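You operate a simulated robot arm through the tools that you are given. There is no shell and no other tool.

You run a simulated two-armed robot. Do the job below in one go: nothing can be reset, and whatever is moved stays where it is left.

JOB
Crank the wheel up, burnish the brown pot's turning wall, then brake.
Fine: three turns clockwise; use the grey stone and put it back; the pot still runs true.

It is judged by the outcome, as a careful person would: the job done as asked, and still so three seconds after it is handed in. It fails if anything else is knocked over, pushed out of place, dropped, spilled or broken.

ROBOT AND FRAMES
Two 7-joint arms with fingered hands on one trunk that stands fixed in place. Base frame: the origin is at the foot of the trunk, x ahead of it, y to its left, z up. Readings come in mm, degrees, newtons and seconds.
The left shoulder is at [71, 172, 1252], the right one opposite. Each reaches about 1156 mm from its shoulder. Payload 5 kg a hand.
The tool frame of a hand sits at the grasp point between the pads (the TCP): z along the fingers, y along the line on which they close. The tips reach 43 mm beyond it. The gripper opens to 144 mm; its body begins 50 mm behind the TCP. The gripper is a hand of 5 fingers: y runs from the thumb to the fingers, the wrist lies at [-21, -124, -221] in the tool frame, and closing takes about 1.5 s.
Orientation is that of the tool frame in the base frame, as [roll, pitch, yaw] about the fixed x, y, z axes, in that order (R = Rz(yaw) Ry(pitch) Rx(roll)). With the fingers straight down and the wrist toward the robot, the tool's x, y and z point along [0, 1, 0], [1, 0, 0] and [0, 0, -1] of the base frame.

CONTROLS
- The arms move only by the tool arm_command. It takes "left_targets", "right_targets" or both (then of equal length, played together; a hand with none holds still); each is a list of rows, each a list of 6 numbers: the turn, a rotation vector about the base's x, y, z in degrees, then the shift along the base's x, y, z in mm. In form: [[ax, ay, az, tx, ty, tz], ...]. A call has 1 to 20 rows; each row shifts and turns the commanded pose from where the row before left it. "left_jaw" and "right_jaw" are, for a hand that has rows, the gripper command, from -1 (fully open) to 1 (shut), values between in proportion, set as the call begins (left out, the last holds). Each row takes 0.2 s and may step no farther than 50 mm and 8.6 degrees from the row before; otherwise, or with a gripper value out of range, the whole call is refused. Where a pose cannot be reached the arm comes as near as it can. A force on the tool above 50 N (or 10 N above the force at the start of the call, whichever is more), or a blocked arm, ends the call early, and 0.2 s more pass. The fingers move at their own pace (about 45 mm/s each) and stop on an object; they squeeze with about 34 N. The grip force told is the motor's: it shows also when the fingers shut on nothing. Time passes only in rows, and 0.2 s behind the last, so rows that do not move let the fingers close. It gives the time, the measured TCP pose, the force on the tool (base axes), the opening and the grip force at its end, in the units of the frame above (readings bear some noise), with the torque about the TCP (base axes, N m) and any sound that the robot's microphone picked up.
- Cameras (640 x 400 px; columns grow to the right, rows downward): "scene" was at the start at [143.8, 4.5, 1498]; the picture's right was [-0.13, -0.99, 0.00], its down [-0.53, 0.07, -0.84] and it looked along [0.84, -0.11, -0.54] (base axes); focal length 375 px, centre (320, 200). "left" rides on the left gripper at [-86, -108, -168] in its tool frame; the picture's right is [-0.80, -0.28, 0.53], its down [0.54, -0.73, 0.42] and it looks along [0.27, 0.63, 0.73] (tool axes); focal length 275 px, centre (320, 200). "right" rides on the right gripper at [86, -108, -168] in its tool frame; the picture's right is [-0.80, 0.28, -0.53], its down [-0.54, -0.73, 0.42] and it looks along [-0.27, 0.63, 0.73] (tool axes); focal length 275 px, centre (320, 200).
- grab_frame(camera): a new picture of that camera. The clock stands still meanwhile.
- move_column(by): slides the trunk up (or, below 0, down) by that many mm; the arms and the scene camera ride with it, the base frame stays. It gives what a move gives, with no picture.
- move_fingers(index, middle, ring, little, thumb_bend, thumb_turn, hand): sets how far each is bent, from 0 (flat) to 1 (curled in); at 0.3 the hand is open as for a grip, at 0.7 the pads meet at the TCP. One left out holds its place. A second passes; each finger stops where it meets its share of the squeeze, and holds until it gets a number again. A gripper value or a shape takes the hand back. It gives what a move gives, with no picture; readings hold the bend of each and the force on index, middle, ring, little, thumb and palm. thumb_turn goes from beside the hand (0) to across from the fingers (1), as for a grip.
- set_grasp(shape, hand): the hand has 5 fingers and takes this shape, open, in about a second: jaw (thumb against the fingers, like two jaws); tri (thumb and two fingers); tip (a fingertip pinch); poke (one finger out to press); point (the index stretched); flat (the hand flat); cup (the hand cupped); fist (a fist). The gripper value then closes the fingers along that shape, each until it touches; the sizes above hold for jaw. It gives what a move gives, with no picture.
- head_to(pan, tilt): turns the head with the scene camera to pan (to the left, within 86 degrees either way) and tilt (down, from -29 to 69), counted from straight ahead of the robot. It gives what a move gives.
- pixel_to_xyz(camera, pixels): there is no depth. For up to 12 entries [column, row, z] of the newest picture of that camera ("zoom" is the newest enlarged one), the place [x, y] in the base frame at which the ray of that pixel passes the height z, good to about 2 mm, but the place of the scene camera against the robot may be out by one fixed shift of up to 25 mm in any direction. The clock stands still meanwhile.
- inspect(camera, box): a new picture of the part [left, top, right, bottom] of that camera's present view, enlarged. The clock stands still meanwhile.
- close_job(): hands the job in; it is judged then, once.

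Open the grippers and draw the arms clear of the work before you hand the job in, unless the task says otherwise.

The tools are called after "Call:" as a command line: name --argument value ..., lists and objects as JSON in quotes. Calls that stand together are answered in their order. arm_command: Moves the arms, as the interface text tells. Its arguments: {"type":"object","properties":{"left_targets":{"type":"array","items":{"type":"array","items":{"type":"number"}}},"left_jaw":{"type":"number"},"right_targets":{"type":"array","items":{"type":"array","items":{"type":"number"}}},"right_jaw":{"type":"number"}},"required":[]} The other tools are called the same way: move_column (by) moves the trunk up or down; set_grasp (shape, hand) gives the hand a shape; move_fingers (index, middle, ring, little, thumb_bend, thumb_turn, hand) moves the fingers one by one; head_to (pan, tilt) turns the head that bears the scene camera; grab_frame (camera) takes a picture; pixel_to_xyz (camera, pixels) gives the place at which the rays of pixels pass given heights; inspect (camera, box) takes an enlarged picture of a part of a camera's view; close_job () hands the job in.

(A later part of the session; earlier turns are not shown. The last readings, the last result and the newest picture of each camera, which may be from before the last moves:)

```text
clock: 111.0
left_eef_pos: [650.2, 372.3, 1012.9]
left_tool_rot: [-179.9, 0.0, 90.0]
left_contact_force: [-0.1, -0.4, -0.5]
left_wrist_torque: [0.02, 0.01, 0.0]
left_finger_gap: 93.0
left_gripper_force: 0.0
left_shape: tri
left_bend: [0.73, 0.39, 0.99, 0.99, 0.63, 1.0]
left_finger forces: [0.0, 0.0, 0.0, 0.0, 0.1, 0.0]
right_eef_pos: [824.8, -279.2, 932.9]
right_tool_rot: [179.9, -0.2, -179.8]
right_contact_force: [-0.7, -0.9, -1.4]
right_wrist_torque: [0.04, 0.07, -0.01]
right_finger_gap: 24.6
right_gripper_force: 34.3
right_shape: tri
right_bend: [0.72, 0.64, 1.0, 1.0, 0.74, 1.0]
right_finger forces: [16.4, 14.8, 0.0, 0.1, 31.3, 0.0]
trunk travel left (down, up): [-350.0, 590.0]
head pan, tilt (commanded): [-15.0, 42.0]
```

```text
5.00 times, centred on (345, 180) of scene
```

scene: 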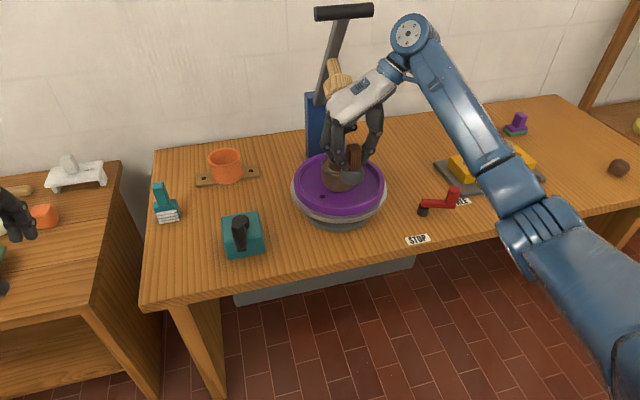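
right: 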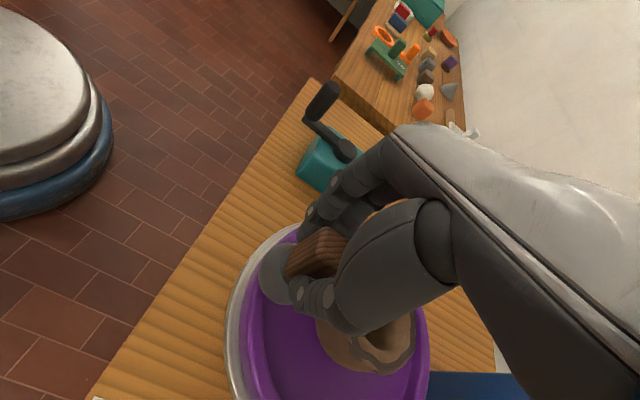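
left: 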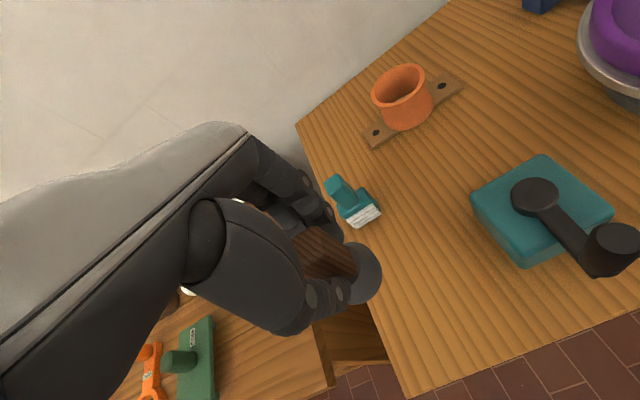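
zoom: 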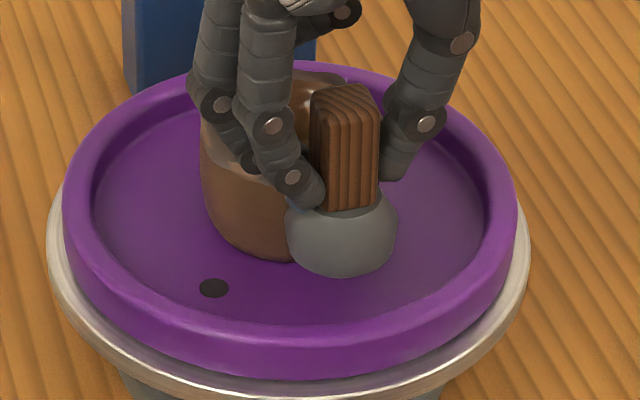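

Contact: the pot's wall has turned visibly glossier and finger loads/torque shifted slightly, with only ~1 N. I'll hold the stone there gently for a couple of seconds with the wheel turning.

Call:
arm_command --right_targets '[[0, 0, 0, 0.5, 0, 0], [0, 0, 0, 0, 0, 0], [0, 0, 0, 0, 0, 0], [0, 0, 0, 0, 0, 0], [0, 0, 0, 0, 0, 0], [0, 0, 0, 0, 0, 0], [0, 0, 0, 0, 0, 0], [0, 0, 0, 0, 0, 0], [0, 0, 0, 0, 0, 0], [0, 0, 0, 0, 0, 0]]'

Call:
inspect --camera "scene" --box '[300, 140, 390, 220]'

Call:
inspect --camera "right" --box '[220, 200, 460, 400]'

```text
clock: 113.2
left_eef_pos: [649.6, 373.3, 1011.9]
left_tool_rot: [-180.0, -0.1, 90.0]
left_contact_force: [-0.3, 0.6, 0.7]
left_wrist_torque: [0.0, -0.02, 0.02]
left_finger_gap: 93.1
left_gripper_force: 0.1
left_shape: tri
left_bend: [0.73, 0.39, 0.99, 0.99, 0.63, 1.0]
left_finger forces: [0.0, 0.0, 0.0, 0.0, 0.0, 0.0]
right_eef_pos: [824.7, -277.8, 934.6]
right_tool_rot: [179.9, -0.3, -179.8]
right_contact_force: [-3.0, -0.7, -1.3]
right_wrist_torque: [-0.07, 0.23, 0.0]
right_finger_gap: 24.2
right_gripper_force: 33.7
right_shape: tri
right_bend: [0.73, 0.64, 1.0, 1.0, 0.74, 1.0]
right_finger forces: [16.5, 14.1, 0.1, 0.1, 31.8, 0.1]
trunk travel left (down, up): [-350.0, 590.0]
head pan, tilt (commanded): [-15.0, 42.0]
```

```text
5.00 times, centred on (345, 180) of scene
```

zoom: 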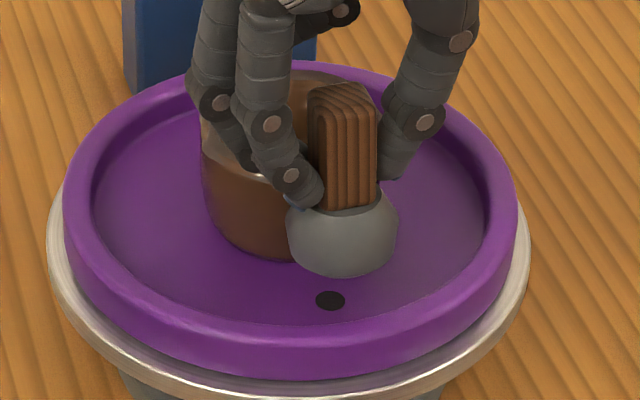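

```text
2.00 times, centred on (340, 300) of right
```

zoom: 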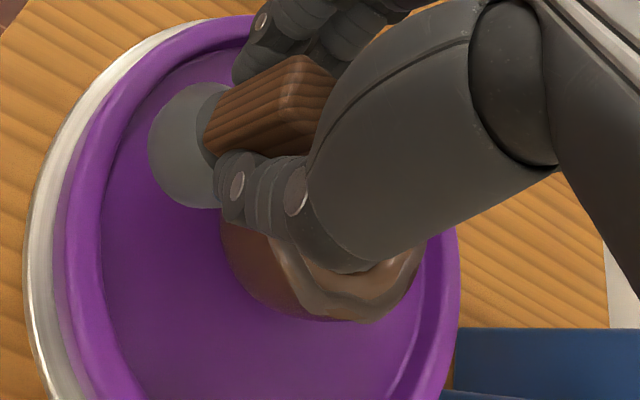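

The wall is darker and glossy all round that we can see, force 3 N and steady. I'll hold about two more seconds, then check.

Call:
arm_command --right_targets '[[0, 0, 0, 0, 0, 0], [0, 0, 0, 0, 0, 0], [0, 0, 0, 0, 0, 0], [0, 0, 0, 0, 0, 0], [0, 0, 0, 0, 0, 0]]'

Call:
inspect --camera "scene" --box '[300, 140, 390, 220]'

Call:
arm_command --right_targets '[[0, 0, 0, 0, 0, 0], [0, 0, 0, 0, 0, 0], [0, 0, 0, 0, 0, 0], [0, 0, 0, 0, 0, 0], [0, 0, 0, 0, 0, 0]]'

Call:
inspect --camera "scene" --box '[300, 140, 390, 220]'

```text
clock: 114.4
left_eef_pos: [650.0, 372.3, 1012.4]
left_tool_rot: [-179.9, 0.1, 89.9]
left_contact_force: [-0.3, 0.7, 0.5]
left_wrist_torque: [-0.04, 0.0, -0.01]
left_finger_gap: 93.5
left_gripper_force: 0.0
left_shape: tri
left_bend: [0.73, 0.39, 0.99, 0.99, 0.63, 1.0]
left_finger forces: [0.0, 0.0, 0.0, 0.0, 0.0, 0.0]
right_eef_pos: [825.9, -278.8, 934.0]
right_tool_rot: [179.8, -0.3, -179.7]
right_contact_force: [-2.6, -1.2, -1.6]
right_wrist_torque: [-0.08, 0.21, -0.04]
right_finger_gap: 24.5
right_gripper_force: 33.8
right_shape: tri
right_bend: [0.73, 0.64, 1.0, 1.0, 0.74, 1.0]
right_finger forces: [16.3, 14.3, 0.0, 0.0, 31.9, 0.0]
trunk travel left (down, up): [-350.0, 590.0]
head pan, tilt (commanded): [-15.0, 42.0]
```

```text
5.00 times, centred on (345, 180) of scene
```

zoom: 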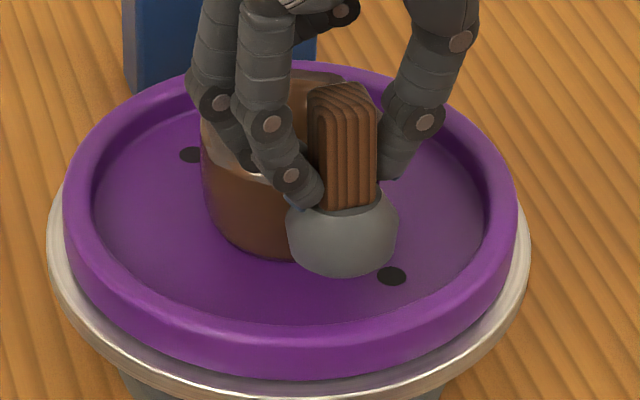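

```text
clock: 115.6
left_eef_pos: [650.3, 371.9, 1011.6]
left_tool_rot: [-179.9, 0.1, 90.0]
left_contact_force: [0.4, -0.8, 0.2]
left_wrist_torque: [0.04, 0.03, 0.01]
left_finger_gap: 93.3
left_gripper_force: 0.1
left_shape: tri
left_bend: [0.73, 0.39, 0.99, 0.99, 0.63, 1.0]
left_finger forces: [0.1, 0.0, 0.0, 0.0, 0.0, 0.0]
right_eef_pos: [823.3, -278.7, 934.3]
right_tool_rot: [179.8, -0.3, -179.7]
right_contact_force: [0.4, 0.0, -2.2]
right_wrist_torque: [0.01, 0.0, 0.05]
right_finger_gap: 24.5
right_gripper_force: 33.7
right_shape: tri
right_bend: [0.72, 0.64, 1.0, 1.0, 0.74, 1.0]
right_finger forces: [16.0, 15.5, 0.0, 0.1, 31.5, 0.1]
trunk travel left (down, up): [-350.0, 590.0]
head pan, tilt (commanded): [-15.0, 42.0]
```

```text
5.00 times, centred on (345, 180) of scene
```

zoom: 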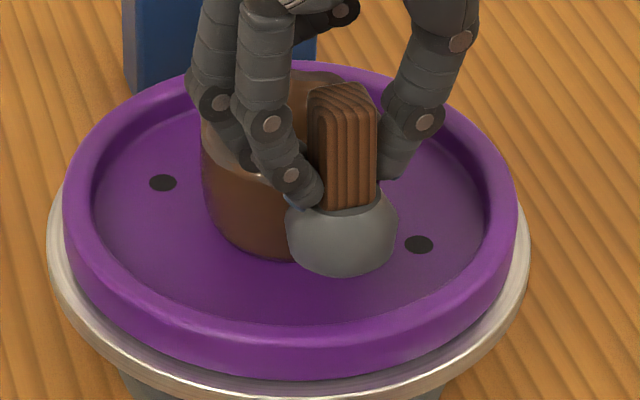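

The wall is evenly dark and glossy; the force wavers between 0 and 3 N as the pot turns. I'll do a short step to gauge wheel speed and keep contact a moment more.

Call:
arm_command --right_targets '[[0, 0, 0, 0, 0, 0]]'

Call:
inspect --camera "scene" --box '[300, 140, 390, 220]'

Call:
arm_command --right_targets '[[0, 0, 0, 0, 0, 0]]'

Call:
inspect --camera "scene" --box '[300, 140, 390, 220]'

```text
clock: 116.0
left_eef_pos: [650.1, 373.2, 1011.8]
left_tool_rot: [-179.9, 0.1, 89.9]
left_contact_force: [-0.2, 0.3, -0.9]
left_wrist_torque: [0.03, 0.01, 0.0]
left_finger_gap: 93.1
left_gripper_force: 0.0
left_shape: tri
left_bend: [0.73, 0.39, 0.99, 0.99, 0.63, 1.0]
left_finger forces: [0.0, 0.1, 0.1, 0.0, 0.1, 0.0]
right_eef_pos: [824.4, -279.7, 933.4]
right_tool_rot: [179.8, -0.3, -179.9]
right_contact_force: [-2.5, -0.4, -2.5]
right_wrist_torque: [-0.04, 0.13, -0.09]
right_finger_gap: 24.3
right_gripper_force: 34.7
right_shape: tri
right_bend: [0.73, 0.64, 1.0, 1.0, 0.74, 1.0]
right_finger forces: [16.2, 14.6, 0.0, 0.0, 31.9, 0.0]
trunk travel left (down, up): [-350.0, 590.0]
head pan, tilt (commanded): [-15.0, 42.0]
```

```text
5.00 times, centred on (345, 180) of scene
```

zoom: 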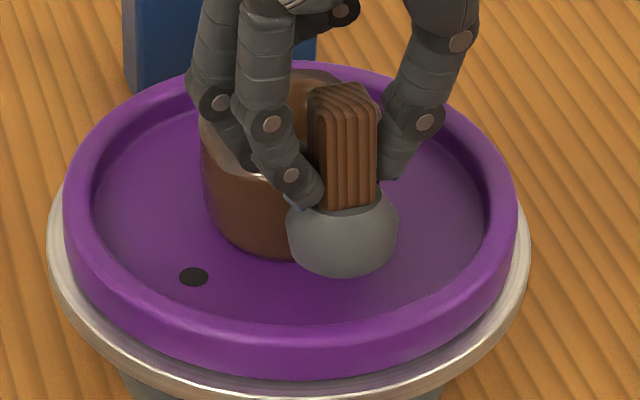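

```text
clock: 116.4
left_eef_pos: [650.6, 371.8, 1011.7]
left_tool_rot: [-179.9, 0.0, 90.0]
left_contact_force: [0.1, 1.1, -0.3]
left_wrist_torque: [-0.01, -0.01, 0.01]
left_finger_gap: 93.4
left_gripper_force: 0.0
left_shape: tri
left_bend: [0.73, 0.39, 0.99, 0.99, 0.63, 1.0]
left_finger forces: [0.0, 0.0, 0.1, 0.1, 0.0, 0.0]
right_eef_pos: [826.2, -278.8, 933.7]
right_tool_rot: [179.8, -0.3, -179.8]
right_contact_force: [-1.0, -0.7, -1.5]
right_wrist_torque: [-0.05, 0.04, 0.01]
right_finger_gap: 24.7
right_gripper_force: 34.5
right_shape: tri
right_bend: [0.73, 0.64, 1.0, 1.0, 0.74, 1.0]
right_finger forces: [16.2, 15.1, 0.0, 0.0, 31.4, 0.0]
trunk travel left (down, up): [-350.0, 590.0]
head pan, tilt (commanded): [-15.0, 42.0]
```

```text
5.00 times, centred on (345, 180) of scene
```

zoom: 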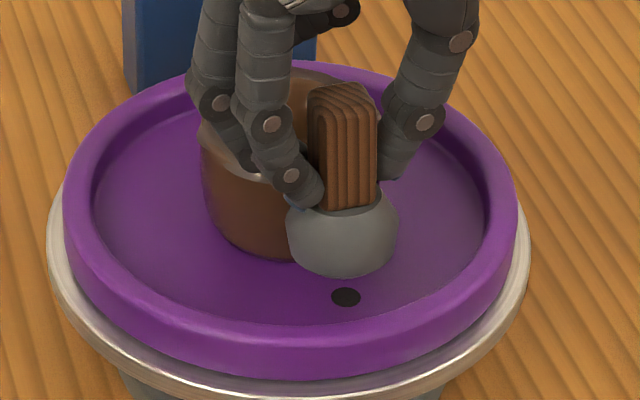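

Wheel speed is ≈170°/s and the stone has ridden the wall ≈3 revolutions. I'll keep the light contact about 3 s more for good measure.

Call:
arm_command --right_targets '[[0, 0, 0, 0, 0, 0], [0, 0, 0, 0, 0, 0], [0, 0, 0, 0, 0, 0], [0, 0, 0, 0, 0, 0], [0, 0, 0, 0, 0, 0], [0, 0, 0, 0, 0, 0], [0, 0, 0, 0, 0, 0], [0, 0, 0, 0, 0, 0], [0, 0, 0, 0, 0, 0], [0, 0, 0, 0, 0, 0], [0, 0, 0, 0, 0, 0], [0, 0, 0, 0, 0, 0], [0, 0, 0, 0, 0, 0], [0, 0, 0, 0, 0, 0], [0, 0, 0, 0, 0, 0]]'

Call:
inspect --camera "scene" --box '[300, 140, 390, 220]'

Call:
inspect --camera "right" --box '[220, 200, 460, 400]'

```text
clock: 119.6
left_eef_pos: [650.0, 372.5, 1011.5]
left_tool_rot: [-179.9, 0.0, 90.1]
left_contact_force: [0.3, -0.7, 0.1]
left_wrist_torque: [-0.01, -0.02, 0.01]
left_finger_gap: 93.2
left_gripper_force: 0.0
left_shape: tri
left_bend: [0.73, 0.39, 0.99, 0.99, 0.63, 1.0]
left_finger forces: [0.1, 0.1, 0.1, 0.0, 0.0, 0.0]
right_eef_pos: [824.8, -279.3, 933.8]
right_tool_rot: [179.8, -0.3, -179.9]
right_contact_force: [0.4, -0.2, -1.4]
right_wrist_torque: [0.03, -0.04, -0.02]
right_finger_gap: 24.6
right_gripper_force: 34.0
right_shape: tri
right_bend: [0.73, 0.64, 1.0, 1.0, 0.74, 1.0]
right_finger forces: [16.0, 15.6, 0.0, 0.0, 31.3, 0.1]
trunk travel left (down, up): [-350.0, 590.0]
head pan, tilt (commanded): [-15.0, 42.0]
```

```text
5.00 times, centred on (345, 180) of scene
```

zoom: 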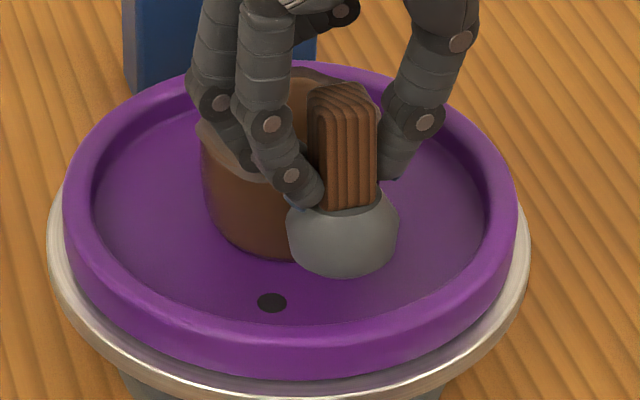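

```text
2.00 times, centred on (340, 300) of right
```

zoom: 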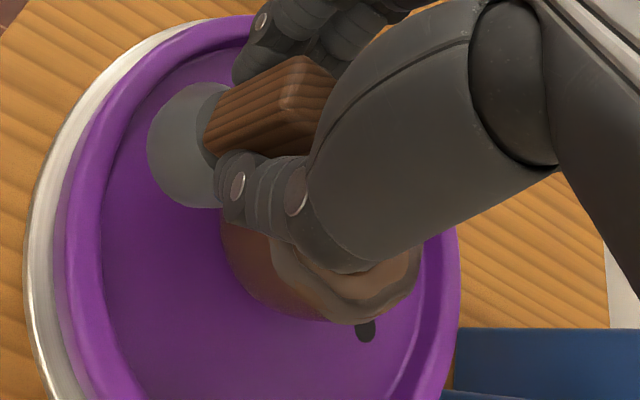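

The gloss seems to cover one side more than the other, and the force falls to zero on part of the turn. I'll press 0.7 mm further so the stone keeps touching all round, sampling the force through a turn.

Call:
arm_command --right_targets '[[0, 0, 0, 0.7, 0, 0]]'

Call:
arm_command --right_targets '[[0, 0, 0, 0, 0, 0]]'

Call:
arm_command --right_targets '[[0, 0, 0, 0, 0, 0]]'

Call:
arm_command --right_targets '[[0, 0, 0, 0, 0, 0]]'

Call:
inspect --camera "scene" --box '[300, 140, 390, 220]'

```text
clock: 120.0
left_eef_pos: [650.1, 372.7, 1011.7]
left_tool_rot: [-180.0, 0.0, 90.0]
left_contact_force: [-0.5, -0.6, 0.7]
left_wrist_torque: [0.04, -0.01, -0.01]
left_finger_gap: 93.3
left_gripper_force: 0.0
left_shape: tri
left_bend: [0.73, 0.39, 0.99, 0.99, 0.63, 1.0]
left_finger forces: [0.0, 0.1, 0.1, 0.0, 0.0, 0.1]
right_eef_pos: [826.6, -278.2, 934.1]
right_tool_rot: [179.8, -0.3, -179.7]
right_contact_force: [-0.7, 0.3, -2.8]
right_wrist_torque: [0.02, 0.03, -0.01]
right_finger_gap: 24.1
right_gripper_force: 34.5
right_shape: tri
right_bend: [0.73, 0.64, 1.0, 1.0, 0.74, 1.0]
right_finger forces: [16.1, 15.2, 0.0, 0.0, 31.5, 0.0]
trunk travel left (down, up): [-350.0, 590.0]
head pan, tilt (commanded): [-15.0, 42.0]
```

```text
clock: 120.4
left_eef_pos: [650.0, 372.4, 1012.2]
left_tool_rot: [-179.8, 0.0, 90.0]
left_contact_force: [0.0, -0.2, -1.5]
left_wrist_torque: [0.01, 0.01, 0.01]
left_finger_gap: 93.4
left_gripper_force: 0.1
left_shape: tri
left_bend: [0.73, 0.39, 0.99, 0.99, 0.63, 1.0]
left_finger forces: [0.0, 0.1, 0.0, 0.0, 0.1, 0.0]
right_eef_pos: [825.9, -279.0, 933.8]
right_tool_rot: [179.8, -0.3, -179.8]
right_contact_force: [-0.5, -0.5, -1.4]
right_wrist_torque: [-0.04, 0.05, -0.04]
right_finger_gap: 24.1
right_gripper_force: 33.8
right_shape: tri
right_bend: [0.73, 0.64, 1.0, 1.0, 0.74, 1.0]
right_finger forces: [16.1, 15.2, 0.1, 0.0, 31.4, 0.1]
trunk travel left (down, up): [-350.0, 590.0]
head pan, tilt (commanded): [-15.0, 42.0]
```

```text
clock: 120.8
left_eef_pos: [651.7, 372.3, 1011.7]
left_tool_rot: [-179.9, -0.1, 90.1]
left_contact_force: [0.5, -1.0, 0.7]
left_wrist_torque: [-0.01, 0.02, 0.01]
left_finger_gap: 93.5
left_gripper_force: 0.0
left_shape: tri
left_bend: [0.73, 0.39, 0.99, 0.99, 0.63, 1.0]
left_finger forces: [0.0, 0.0, 0.1, 0.0, 0.0, 0.0]
right_eef_pos: [826.1, -278.6, 934.3]
right_tool_rot: [179.9, -0.3, -179.8]
right_contact_force: [-0.1, -1.1, -2.2]
right_wrist_torque: [-0.01, 0.03, -0.02]
right_finger_gap: 24.1
right_gripper_force: 34.4
right_shape: tri
right_bend: [0.73, 0.64, 1.0, 1.0, 0.74, 1.0]
right_finger forces: [16.0, 15.3, 0.1, 0.0, 31.5, 0.0]
trunk travel left (down, up): [-350.0, 590.0]
head pan, tilt (commanded): [-15.0, 42.0]
```

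```text
clock: 121.2
left_eef_pos: [650.0, 371.8, 1012.0]
left_tool_rot: [-180.0, -0.1, 90.0]
left_contact_force: [-0.2, 0.8, -0.3]
left_wrist_torque: [-0.02, -0.02, -0.01]
left_finger_gap: 93.5
left_gripper_force: 0.1
left_shape: tri
left_bend: [0.73, 0.39, 0.99, 0.99, 0.63, 1.0]
left_finger forces: [0.0, 0.0, 0.0, 0.0, 0.0, 0.0]
right_eef_pos: [824.6, -278.4, 932.8]
right_tool_rot: [179.7, -0.2, -179.9]
right_contact_force: [-0.5, -0.9, -1.4]
right_wrist_torque: [-0.04, 0.01, 0.0]
right_finger_gap: 24.3
right_gripper_force: 33.6
right_shape: tri
right_bend: [0.73, 0.64, 1.0, 1.0, 0.74, 1.0]
right_finger forces: [16.1, 15.3, 0.0, 0.0, 31.6, 0.0]
trunk travel left (down, up): [-350.0, 590.0]
head pan, tilt (commanded): [-15.0, 42.0]
```

```text
5.00 times, centred on (345, 180) of scene
```

zoom: 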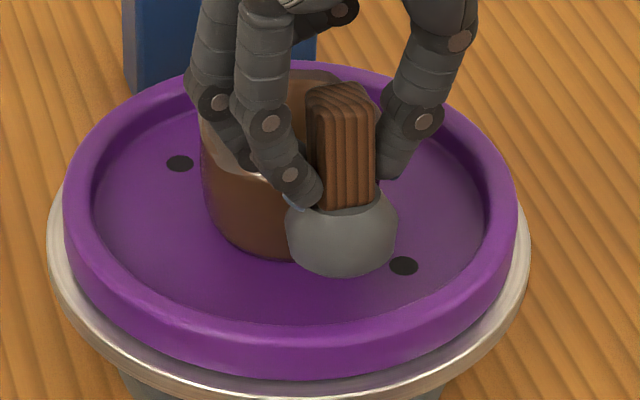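

Contact is now light and continuous (~0.5 N). I'll press 0.7 mm more and hold for about 3 s (more than a full turn), then check.

Call:
arm_command --right_targets '[[0, 0, 0, 0.7, 0, 0], [0, 0, 0, 0, 0, 0], [0, 0, 0, 0, 0, 0], [0, 0, 0, 0, 0, 0], [0, 0, 0, 0, 0, 0]]'

Call:
inspect --camera "scene" --box '[300, 140, 390, 220]'

Call:
arm_command --right_targets '[[0, 0, 0, 0, 0, 0], [0, 0, 0, 0, 0, 0], [0, 0, 0, 0, 0, 0], [0, 0, 0, 0, 0, 0]]'

Call:
inspect --camera "scene" --box '[300, 140, 390, 220]'

Call:
arm_command --right_targets '[[0, 0, 0, 0, 0, 0], [0, 0, 0, 0, 0, 0], [0, 0, 0, 0, 0, 0]]'

Call:
inspect --camera "scene" --box '[300, 140, 390, 220]'

```text
clock: 122.4
left_eef_pos: [650.3, 371.8, 1011.7]
left_tool_rot: [-179.9, 0.0, 90.0]
left_contact_force: [-0.2, 0.5, 0.1]
left_wrist_torque: [-0.02, 0.02, 0.0]
left_finger_gap: 93.4
left_gripper_force: 0.0
left_shape: tri
left_bend: [0.73, 0.39, 0.99, 0.99, 0.63, 1.0]
left_finger forces: [0.1, 0.0, 0.1, 0.0, 0.0, 0.1]
right_eef_pos: [826.7, -280.2, 932.9]
right_tool_rot: [179.8, -0.3, -179.8]
right_contact_force: [-3.8, 0.0, -2.3]
right_wrist_torque: [-0.03, 0.15, -0.02]
right_finger_gap: 24.3
right_gripper_force: 34.3
right_shape: tri
right_bend: [0.73, 0.64, 1.0, 1.0, 0.74, 1.0]
right_finger forces: [16.4, 14.6, 0.0, 0.0, 31.6, 0.0]
trunk travel left (down, up): [-350.0, 590.0]
head pan, tilt (commanded): [-15.0, 42.0]
```

```text
5.00 times, centred on (345, 180) of scene
```

zoom: 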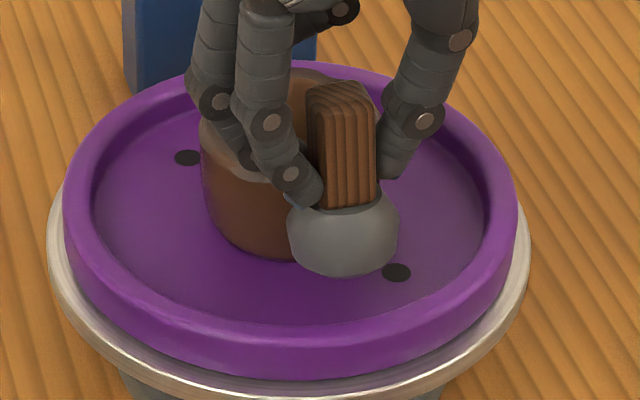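

```text
clock: 123.4
left_eef_pos: [650.5, 372.5, 1011.9]
left_tool_rot: [-179.9, 0.1, 90.0]
left_contact_force: [0.2, 0.3, 0.6]
left_wrist_torque: [-0.02, 0.02, -0.02]
left_finger_gap: 93.6
left_gripper_force: 0.1
left_shape: tri
left_bend: [0.73, 0.39, 0.99, 0.99, 0.63, 1.0]
left_finger forces: [0.0, 0.0, 0.0, 0.1, 0.1, 0.0]
right_eef_pos: [826.8, -280.0, 933.3]
right_tool_rot: [179.8, -0.4, -179.8]
right_contact_force: [0.3, 0.0, -2.6]
right_wrist_torque: [0.03, 0.02, 0.03]
right_finger_gap: 24.6
right_gripper_force: 34.0
right_shape: tri
right_bend: [0.73, 0.64, 1.0, 1.0, 0.74, 1.0]
right_finger forces: [16.0, 15.5, 0.0, 0.0, 31.4, 0.0]
trunk travel left (down, up): [-350.0, 590.0]
head pan, tilt (commanded): [-15.0, 42.0]
```

```text
5.00 times, centred on (345, 180) of scene
```

zoom: 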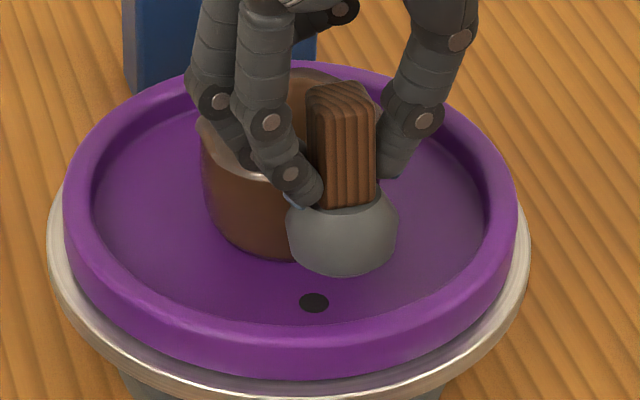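

```text
clock: 124.2
left_eef_pos: [650.2, 374.1, 1012.2]
left_tool_rot: [-179.9, 0.0, 89.9]
left_contact_force: [0.9, 0.4, -0.4]
left_wrist_torque: [-0.01, -0.01, -0.01]
left_finger_gap: 93.7
left_gripper_force: 0.0
left_shape: tri
left_bend: [0.73, 0.39, 0.99, 0.99, 0.63, 1.0]
left_finger forces: [0.0, 0.1, 0.0, 0.0, 0.0, 0.0]
right_eef_pos: [826.3, -278.8, 932.7]
right_tool_rot: [179.9, -0.4, -179.8]
right_contact_force: [0.1, 0.3, -2.0]
right_wrist_torque: [-0.01, -0.02, 0.0]
right_finger_gap: 24.5
right_gripper_force: 33.4
right_shape: tri
right_bend: [0.73, 0.64, 1.0, 1.0, 0.74, 1.0]
right_finger forces: [15.9, 15.5, 0.1, 0.0, 31.4, 0.0]
trunk travel left (down, up): [-350.0, 590.0]
head pan, tilt (commanded): [-15.0, 42.0]
```

```text
5.00 times, centred on (345, 180) of scene
```

zoom: 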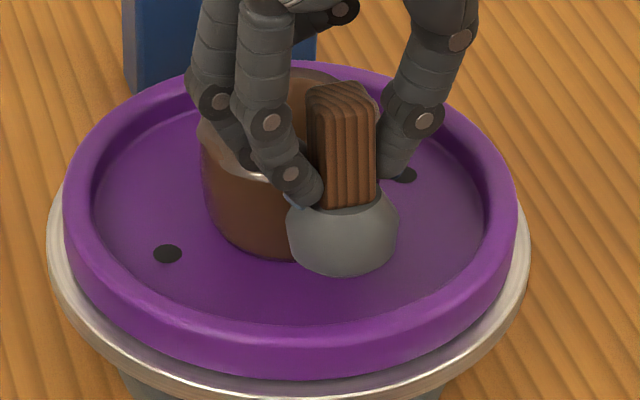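

The pot is glossy round the wall; pressing more could unseat it. I'll withdraw the stone (back, then up) and inspect the pot over several phases of its turn.

Call:
arm_command --right_targets '[[0, 0, 0, -6, 0, 0], [0, 0, 0, -12, 0, 0], [0, 0, 0, -20, 0, 15], [0, 0, 0, -20, 0, 40], [0, 0, 0, -20, 30, 20]]'

Call:
inspect --camera "scene" --box '[280, 130, 400, 230]'

Call:
arm_command --right_targets '[[0, 0, 0, 0, 40, 0]]'

Call:
inspect --camera "scene" --box '[280, 130, 400, 230]'

Call:
arm_command --right_targets '[[0, 0, 0, 0, 40, 0]]'

Call:
inspect --camera "scene" --box '[280, 130, 400, 230]'

Call:
arm_command --right_targets '[[0, 0, 0, 0, 40, 0]]'

Call:
inspect --camera "scene" --box '[280, 130, 400, 230]'

```text
clock: 125.4
left_eef_pos: [650.6, 374.1, 1010.9]
left_tool_rot: [180.0, 0.2, 89.9]
left_contact_force: [-0.6, 0.8, 0.3]
left_wrist_torque: [-0.02, 0.0, 0.0]
left_finger_gap: 93.3
left_gripper_force: 0.2
left_shape: tri
left_bend: [0.73, 0.39, 0.99, 0.99, 0.63, 1.0]
left_finger forces: [0.1, 0.1, 0.1, 0.1, 0.0, 0.0]
right_eef_pos: [746.2, -247.8, 1008.0]
right_tool_rot: [179.8, -0.3, -179.8]
right_contact_force: [-0.4, 0.8, -2.5]
right_wrist_torque: [-0.01, -0.03, -0.01]
right_finger_gap: 24.5
right_gripper_force: 33.9
right_shape: tri
right_bend: [0.73, 0.64, 1.0, 1.0, 0.74, 1.0]
right_finger forces: [15.9, 15.5, 0.0, 0.0, 31.4, 0.0]
trunk travel left (down, up): [-350.0, 590.0]
head pan, tilt (commanded): [-15.0, 42.0]
```

```text
4.00 times, centred on (340, 180) of scene
```

zoom: 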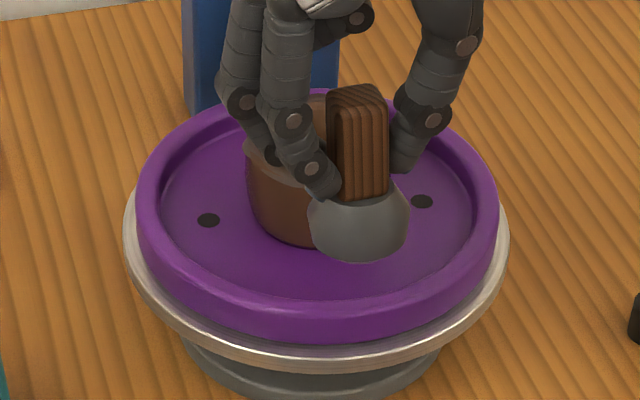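

```text
clock: 125.8
left_eef_pos: [650.8, 374.4, 1010.7]
left_tool_rot: [-179.9, 0.3, 90.1]
left_contact_force: [-0.6, 0.0, 0.0]
left_wrist_torque: [-0.1, 0.01, -0.01]
left_finger_gap: 93.5
left_gripper_force: 0.0
left_shape: tri
left_bend: [0.73, 0.39, 0.99, 0.99, 0.63, 1.0]
left_finger forces: [0.0, 0.1, 0.1, 0.0, 0.0, 0.0]
right_eef_pos: [748.3, -206.4, 1009.0]
right_tool_rot: [179.9, -0.3, -179.7]
right_contact_force: [0.2, 0.7, -2.0]
right_wrist_torque: [-0.06, -0.01, 0.0]
right_finger_gap: 24.4
right_gripper_force: 34.4
right_shape: tri
right_bend: [0.73, 0.64, 1.0, 1.0, 0.74, 1.0]
right_finger forces: [16.0, 15.5, 0.0, 0.0, 31.4, 0.0]
trunk travel left (down, up): [-350.0, 590.0]
head pan, tilt (commanded): [-15.0, 42.0]
```

```text
4.00 times, centred on (340, 180) of scene
```

zoom: 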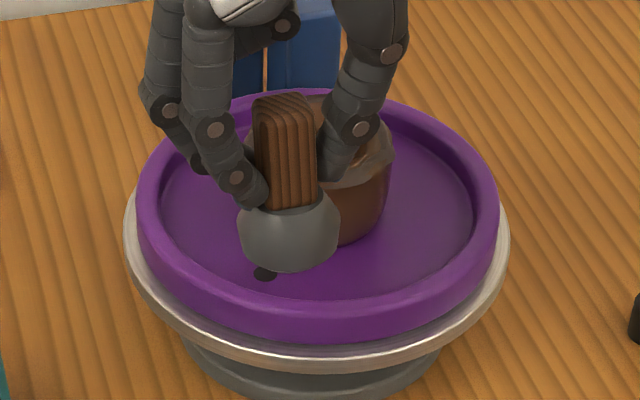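

```text
clock: 126.2
left_eef_pos: [650.2, 373.8, 1010.3]
left_tool_rot: [-179.9, 0.2, 90.0]
left_contact_force: [-0.2, 0.2, -0.5]
left_wrist_torque: [-0.08, 0.03, 0.0]
left_finger_gap: 93.5
left_gripper_force: 0.1
left_shape: tri
left_bend: [0.73, 0.39, 0.99, 0.99, 0.63, 1.0]
left_finger forces: [0.1, 0.1, 0.0, 0.1, 0.1, 0.0]
right_eef_pos: [748.1, -165.4, 1008.2]
right_tool_rot: [179.9, -0.2, -179.8]
right_contact_force: [-0.5, -0.3, -2.3]
right_wrist_torque: [-0.03, -0.04, 0.01]
right_finger_gap: 24.4
right_gripper_force: 33.8
right_shape: tri
right_bend: [0.73, 0.64, 1.0, 1.0, 0.74, 1.0]
right_finger forces: [15.9, 15.6, 0.0, 0.0, 31.4, 0.0]
trunk travel left (down, up): [-350.0, 590.0]
head pan, tilt (commanded): [-15.0, 42.0]
```

```text
4.00 times, centred on (340, 180) of scene
```

zoom: 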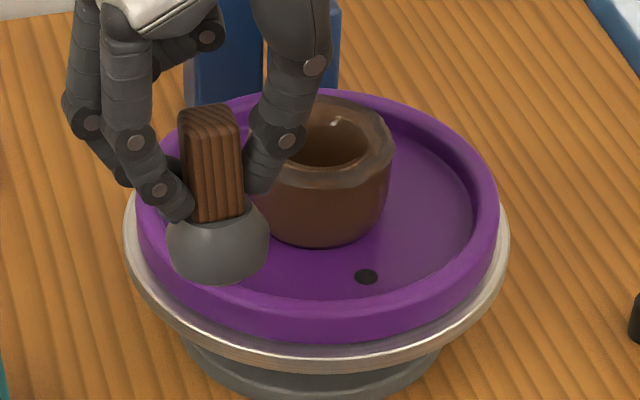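

```text
clock: 126.6
left_eef_pos: [651.5, 373.5, 1012.5]
left_tool_rot: [-179.9, 0.2, 90.0]
left_contact_force: [1.0, 0.8, -1.7]
left_wrist_torque: [-0.06, 0.03, 0.01]
left_finger_gap: 93.4
left_gripper_force: 0.0
left_shape: tri
left_bend: [0.73, 0.39, 0.99, 0.99, 0.63, 1.0]
left_finger forces: [0.0, 0.1, 0.1, 0.0, 0.0, 0.1]
right_eef_pos: [747.7, -126.3, 1008.7]
right_tool_rot: [179.9, -0.3, -179.8]
right_contact_force: [0.3, 0.7, -2.1]
right_wrist_torque: [-0.02, -0.03, 0.04]
right_finger_gap: 24.5
right_gripper_force: 33.8
right_shape: tri
right_bend: [0.73, 0.64, 1.0, 1.0, 0.74, 1.0]
right_finger forces: [16.0, 15.5, 0.1, 0.0, 31.3, 0.1]
trunk travel left (down, up): [-350.0, 590.0]
head pan, tilt (commanded): [-15.0, 42.0]
```

```text
4.00 times, centred on (340, 180) of scene
```

zoom: 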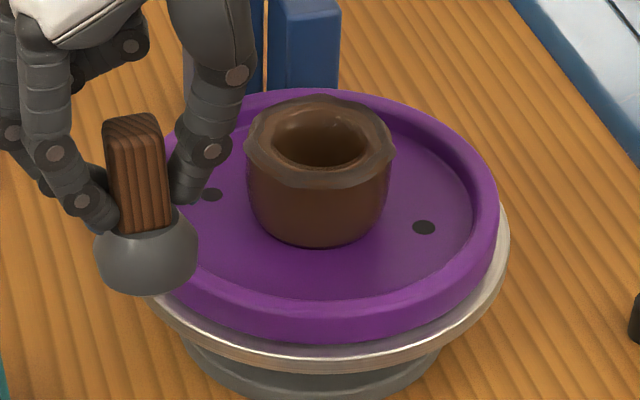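

The pot is uniformly dark and glossy, centred between the two wheel dots (runs true). I'll now carry the stone back above its spot.

Call:
arm_command --right_targets '[[0, 0, 0, 6, 41, -1.5], [0, 0, 0, 6, 41, -1.5], [0, 0, 0, 6, 41, -1.5], [0, 0, 0, 6, 41, -1.5], [0, 0, 0, 6, 41, -1.5], [0, 0, 0, 6, 41, -1.5], [0, 0, 0, 6, 41, -2], [0, 0, 0, 5.6, 40, -2], [0, 0, 0, 0, 0, 0]]'

Call:
head_to --pan 0 --tilt 45

Call:
grab_frame --camera "scene"

Call:
grab_frame --camera "right"

```text
clock: 128.6
left_eef_pos: [650.7, 371.5, 1011.4]
left_tool_rot: [-179.8, 0.0, 89.9]
left_contact_force: [0.2, -0.6, 1.2]
left_wrist_torque: [0.05, 0.0, 0.01]
left_finger_gap: 93.2
left_gripper_force: 0.1
left_shape: tri
left_bend: [0.73, 0.39, 0.99, 0.99, 0.63, 1.0]
left_finger forces: [0.0, 0.1, 0.0, 0.0, 0.0, 0.0]
right_eef_pos: [792.6, 194.6, 992.8]
right_tool_rot: [179.8, -0.2, -179.9]
right_contact_force: [0.9, -0.4, -1.8]
right_wrist_torque: [0.04, 0.01, -0.03]
right_finger_gap: 24.4
right_gripper_force: 33.8
right_shape: tri
right_bend: [0.73, 0.64, 1.0, 1.0, 0.74, 1.0]
right_finger forces: [15.9, 15.7, 0.1, 0.0, 31.4, 0.0]
trunk travel left (down, up): [-350.0, 590.0]
head pan, tilt (commanded): [-15.0, 42.0]
```

```text
clock: 129.4
left_eef_pos: [651.0, 372.5, 1011.6]
left_tool_rot: [-179.9, 0.1, 89.9]
left_contact_force: [0.7, 1.0, -0.2]
left_wrist_torque: [0.0, 0.03, 0.0]
left_finger_gap: 93.3
left_gripper_force: 0.1
left_shape: tri
left_bend: [0.73, 0.39, 0.99, 0.99, 0.63, 1.0]
left_finger forces: [0.1, 0.0, 0.0, 0.0, 0.1, 0.1]
right_eef_pos: [793.5, 194.6, 991.2]
right_tool_rot: [179.8, -0.3, -179.7]
right_contact_force: [-0.1, -0.3, -1.7]
right_wrist_torque: [-0.03, 0.01, -0.02]
right_finger_gap: 24.2
right_gripper_force: 34.2
right_shape: tri
right_bend: [0.73, 0.64, 1.0, 1.0, 0.74, 1.0]
right_finger forces: [16.0, 15.5, 0.1, 0.0, 31.4, 0.0]
trunk travel left (down, up): [-350.0, 590.0]
head pan, tilt (commanded): [0.0, 45.0]
```

```text
taken
```

scene: 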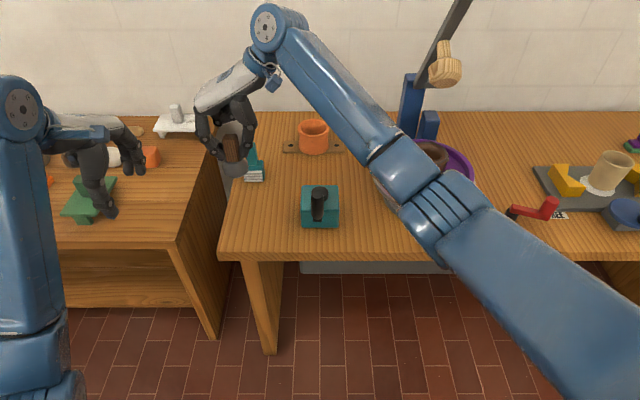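

```text
taken
```

right: 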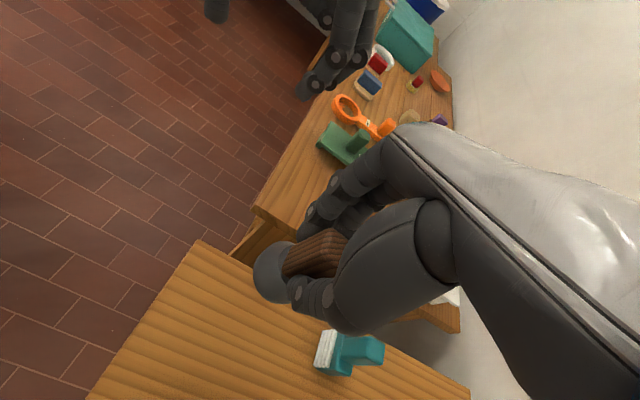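

The TCP reads (793,194.6,992); its pick pose was (798.6,199.2,806.6). I'll correct and lower to about 8 mm above.

Call:
arm_command --right_targets '[[0, 0, 0, 1.4, 1.15, -44], [0, 0, 0, 1.4, 1.15, -44], [0, 0, 0, 1.4, 1.15, -44], [0, 0, 0, 1.3, 1.15, -44], [0, 0, 0, 0, 0, 0]]'

Call:
inspect --camera "scene" --box '[200, 150, 300, 250]'

Call:
inspect --camera "right" --box '[200, 130, 440, 370]'

```text
clock: 130.6
left_eef_pos: [649.7, 373.2, 1013.4]
left_tool_rot: [-180.0, 0.1, 90.0]
left_contact_force: [-0.7, 0.1, 1.0]
left_wrist_torque: [-0.02, 0.0, 0.01]
left_finger_gap: 93.3
left_gripper_force: 0.1
left_shape: tri
left_bend: [0.73, 0.39, 0.99, 0.99, 0.63, 1.0]
left_finger forces: [0.0, 0.0, 0.0, 0.1, 0.0, 0.1]
right_eef_pos: [801.7, 199.3, 819.5]
right_tool_rot: [179.8, -0.2, -179.7]
right_contact_force: [0.0, -0.7, -2.1]
right_wrist_torque: [0.03, -0.04, -0.01]
right_finger_gap: 24.5
right_gripper_force: 34.1
right_shape: tri
right_bend: [0.73, 0.64, 1.0, 1.0, 0.74, 1.0]
right_finger forces: [15.9, 15.6, 0.0, 0.0, 31.3, 0.0]
trunk travel left (down, up): [-350.0, 590.0]
head pan, tilt (commanded): [0.0, 45.0]
```

```text
4.00 times, centred on (250, 200) of scene
```

zoom: 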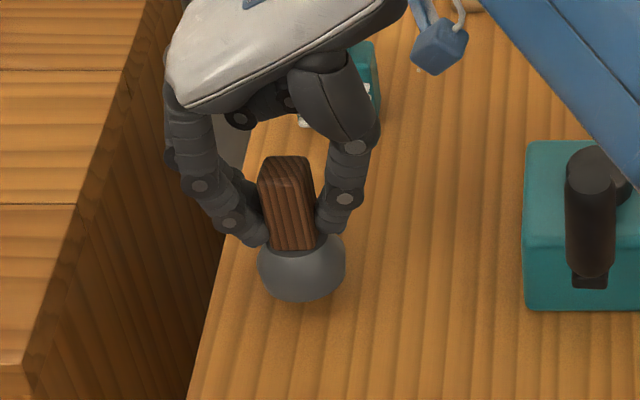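

```text
1.67 times, centred on (320, 250) of right
```

zoom: 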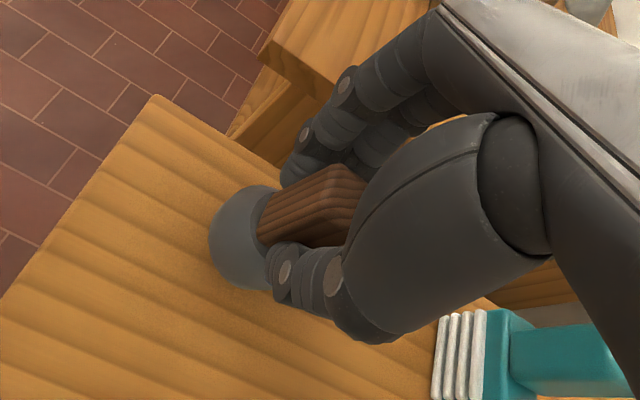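

Ball position in the image matches the earlier put-down (303,262). I'll lower 9 mm, then creep to touch.

Call:
arm_command --right_targets '[[0, 0, 0, -0.5, 0, -5], [0, 0, 0, -0.5, 0, -4], [0, 0, 0, 0, 0, 0]]'

Call:
arm_command --right_targets '[[0, 0, 0, 0, 0, -1.5], [0, 0, 0, 0, 0, 0]]'

Call:
arm_command --right_targets '[[0, 0, 0, 0, 0, -1], [0, 0, 0, 0, 0, 0]]'

```text
clock: 131.4
left_eef_pos: [651.0, 373.1, 1010.2]
left_tool_rot: [-179.8, 0.0, 89.9]
left_contact_force: [-0.7, -0.5, 0.5]
left_wrist_torque: [-0.02, -0.02, 0.02]
left_finger_gap: 93.6
left_gripper_force: 0.1
left_shape: tri
left_bend: [0.73, 0.39, 0.99, 0.99, 0.63, 1.0]
left_finger forces: [0.0, 0.0, 0.0, 0.0, 0.0, 0.0]
right_eef_pos: [801.7, 198.7, 810.3]
right_tool_rot: [179.7, -0.3, -179.7]
right_contact_force: [-0.8, -0.3, -2.2]
right_wrist_torque: [-0.01, 0.01, -0.01]
right_finger_gap: 24.5
right_gripper_force: 34.2
right_shape: tri
right_bend: [0.73, 0.64, 1.0, 1.0, 0.74, 1.0]
right_finger forces: [15.8, 15.7, 0.0, 0.2, 31.5, 0.0]
trunk travel left (down, up): [-350.0, 590.0]
head pan, tilt (commanded): [0.0, 45.0]
```

```text
clock: 132.0
left_eef_pos: [650.8, 373.8, 1011.8]
left_tool_rot: [-179.9, 0.1, 89.9]
left_contact_force: [0.0, 0.1, -0.5]
left_wrist_torque: [-0.01, 0.0, -0.03]
left_finger_gap: 93.6
left_gripper_force: 0.1
left_shape: tri
left_bend: [0.73, 0.39, 0.99, 0.99, 0.63, 1.0]
left_finger forces: [0.0, 0.1, 0.1, 0.1, 0.0, 0.1]
right_eef_pos: [800.4, 201.3, 808.8]
right_tool_rot: [179.8, -0.3, -179.8]
right_contact_force: [0.0, 0.1, -1.2]
right_wrist_torque: [0.02, 0.01, 0.02]
right_finger_gap: 24.4
right_gripper_force: 34.2
right_shape: tri
right_bend: [0.73, 0.64, 1.0, 1.0, 0.74, 1.0]
right_finger forces: [15.9, 15.6, 0.1, 0.0, 31.6, 0.0]
trunk travel left (down, up): [-350.0, 590.0]
head pan, tilt (commanded): [0.0, 45.0]
```

```text
clock: 132.6
left_eef_pos: [649.9, 371.6, 1012.7]
left_tool_rot: [-179.9, 0.1, 90.0]
left_contact_force: [-0.3, -0.1, 0.2]
left_wrist_torque: [0.01, -0.01, 0.0]
left_finger_gap: 93.1
left_gripper_force: 0.0
left_shape: tri
left_bend: [0.73, 0.39, 0.99, 0.99, 0.63, 1.0]
left_finger forces: [0.0, 0.1, 0.0, 0.1, 0.1, 0.0]
right_eef_pos: [800.2, 201.3, 808.3]
right_tool_rot: [179.7, -0.2, -179.7]
right_contact_force: [-1.8, -0.9, 4.9]
right_wrist_torque: [-0.01, 0.04, -0.03]
right_finger_gap: 24.9
right_gripper_force: 33.8
right_shape: tri
right_bend: [0.73, 0.64, 1.0, 1.0, 0.74, 1.0]
right_finger forces: [15.8, 16.3, 0.1, 0.0, 32.7, 0.0]
trunk travel left (down, up): [-350.0, 590.0]
head pan, tilt (commanded): [0.0, 45.0]
```

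The stone touches the table (+4.9 N). I'll ease up 0.7 mm and open the right hand.

Call:
arm_command --right_targets '[[0, 0, 0, 0, 0, 0.7], [0, 0, 0, 0, 0, 0]]'

Call:
arm_command --right_targets '[[0, 0, 0, 0, 0, 0], [0, 0, 0, 0, 0, 0], [0, 0, 0, 0, 0, 0], [0, 0, 0, 0, 0, 0], [0, 0, 0, 0, 0, 0]]' --right_jaw -0.3

Call:
inspect --camera "scene" --box '[200, 150, 300, 250]'

```text
clock: 133.2
left_eef_pos: [650.3, 372.6, 1011.8]
left_tool_rot: [-180.0, -0.1, 90.0]
left_contact_force: [0.0, -0.6, 1.1]
left_wrist_torque: [-0.02, -0.03, -0.01]
left_finger_gap: 93.3
left_gripper_force: 0.0
left_shape: tri
left_bend: [0.73, 0.39, 0.99, 0.99, 0.63, 1.0]
left_finger forces: [0.0, 0.0, 0.0, 0.0, 0.0, 0.0]
right_eef_pos: [799.8, 199.6, 808.8]
right_tool_rot: [179.8, -0.3, -179.7]
right_contact_force: [-0.2, 0.6, 3.4]
right_wrist_torque: [0.08, -0.03, 0.04]
right_finger_gap: 24.7
right_gripper_force: 33.7
right_shape: tri
right_bend: [0.73, 0.64, 1.0, 1.0, 0.74, 1.0]
right_finger forces: [15.9, 16.7, 0.1, 0.0, 32.3, 0.0]
trunk travel left (down, up): [-350.0, 590.0]
head pan, tilt (commanded): [0.0, 45.0]
```

```text
clock: 134.4
left_eef_pos: [649.9, 372.4, 1010.6]
left_tool_rot: [-179.9, 0.0, 89.9]
left_contact_force: [0.2, 0.2, -0.5]
left_wrist_torque: [-0.03, 0.03, 0.03]
left_finger_gap: 93.4
left_gripper_force: 0.1
left_shape: tri
left_bend: [0.73, 0.39, 0.99, 0.99, 0.63, 1.0]
left_finger forces: [0.0, 0.0, 0.1, 0.0, 0.0, 0.0]
right_eef_pos: [801.9, 200.2, 808.1]
right_tool_rot: [179.7, -0.2, -179.9]
right_contact_force: [-0.3, 1.2, -0.1]
right_wrist_torque: [0.03, 0.02, 0.0]
right_finger_gap: 93.1
right_gripper_force: 0.0
right_shape: tri
right_bend: [0.73, 0.39, 0.99, 0.99, 0.63, 1.0]
right_finger forces: [0.1, 0.0, 0.1, 0.1, 0.0, 0.1]
trunk travel left (down, up): [-350.0, 590.0]
head pan, tilt (commanded): [0.0, 45.0]
```

```text
4.00 times, centred on (250, 200) of scene
```

zoom: 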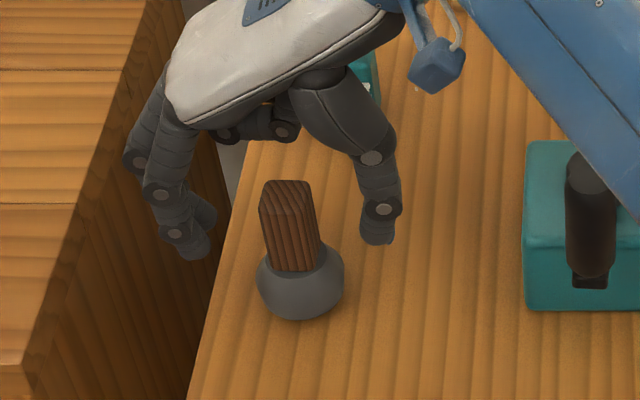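

The stone stands where it was (within ~3 mm). I'll raise the right hand straight up and look closely at the brake lever.

Call:
arm_command --right_targets '[[0, 0, 0, 0, 0, 25], [0, 0, 0, 0, 0, 40], [0, 0, 0, 0, 0, 45], [0, 0, 0, 0, 0, 45], [0, 0, 0, 0, 0, 35], [0, 0, 0, 0, -30, 10]]'

Call:
inspect --camera "scene" --box '[180, 150, 320, 250]'

Call:
inspect --camera "scene" --box '[460, 160, 640, 260]'

```text
clock: 135.8
left_eef_pos: [651.6, 371.3, 1011.4]
left_tool_rot: [-179.9, -0.1, 90.0]
left_contact_force: [-0.5, -0.1, 0.6]
left_wrist_torque: [0.07, 0.03, 0.02]
left_finger_gap: 93.4
left_gripper_force: 0.1
left_shape: tri
left_bend: [0.73, 0.39, 0.99, 0.99, 0.63, 1.0]
left_finger forces: [0.1, 0.1, 0.0, 0.1, 0.1, 0.0]
right_eef_pos: [800.3, 170.6, 1007.4]
right_tool_rot: [179.7, -0.3, -179.6]
right_contact_force: [0.2, -0.7, -1.0]
right_wrist_torque: [0.06, 0.01, 0.0]
right_finger_gap: 93.4
right_gripper_force: 0.1
right_shape: tri
right_bend: [0.73, 0.39, 0.99, 0.99, 0.63, 1.0]
right_finger forces: [0.1, 0.0, 0.0, 0.1, 0.1, 0.1]
trunk travel left (down, up): [-350.0, 590.0]
head pan, tilt (commanded): [0.0, 45.0]
```

```text
4.00 times, centred on (250, 200) of scene
```

zoom: 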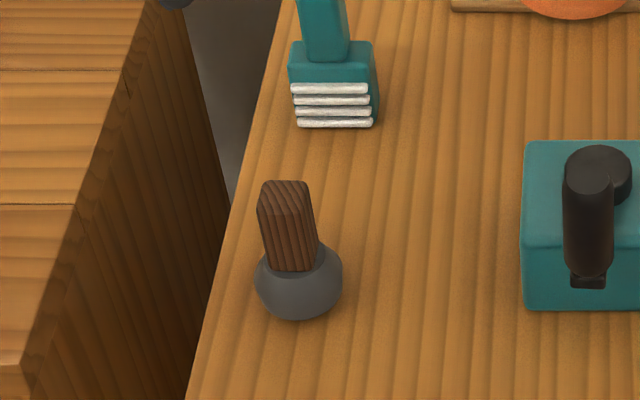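

```text
3.56 times, centred on (550, 210) of scene
```

zoom: 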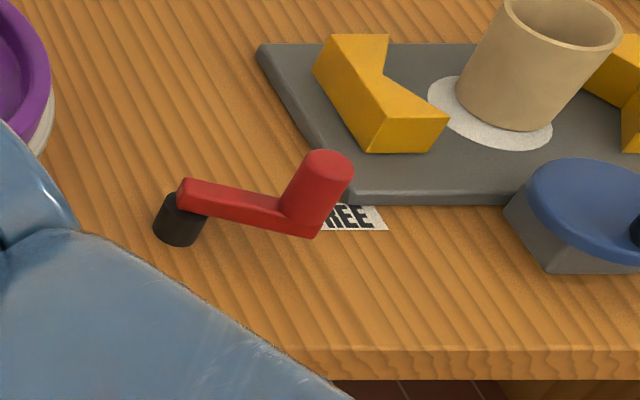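

The stone stands upright on its spot and the crank rests at its starting side. Now I take a fresh scene frame to calibrate the brake lever's position against known points.

Call:
grab_frame --camera "scene"

Call:
pixel_to_xyz --camera "scene" --pixels '[[425, 172, 820], [510.7, 211.4, 735], [510.7, 211.4, 760], [550.5, 199, 780], [550.5, 199, 800], [545, 218, 745], [498, 245, 710], [561, 214.5, 710], [502.5, 207.5, 755], [598.5, 198.5, 760], [531, 208, 720]]'

```text
taken
```

scene: 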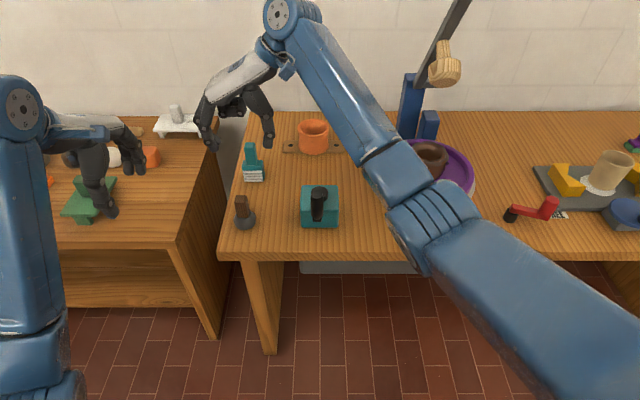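

```text
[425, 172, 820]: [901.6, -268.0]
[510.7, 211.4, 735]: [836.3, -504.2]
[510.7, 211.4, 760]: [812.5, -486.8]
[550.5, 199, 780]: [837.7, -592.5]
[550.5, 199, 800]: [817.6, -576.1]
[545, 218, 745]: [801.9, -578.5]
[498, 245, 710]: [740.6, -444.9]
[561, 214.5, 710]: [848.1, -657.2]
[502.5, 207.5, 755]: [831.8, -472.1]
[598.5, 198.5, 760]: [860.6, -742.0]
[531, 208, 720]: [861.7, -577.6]
```

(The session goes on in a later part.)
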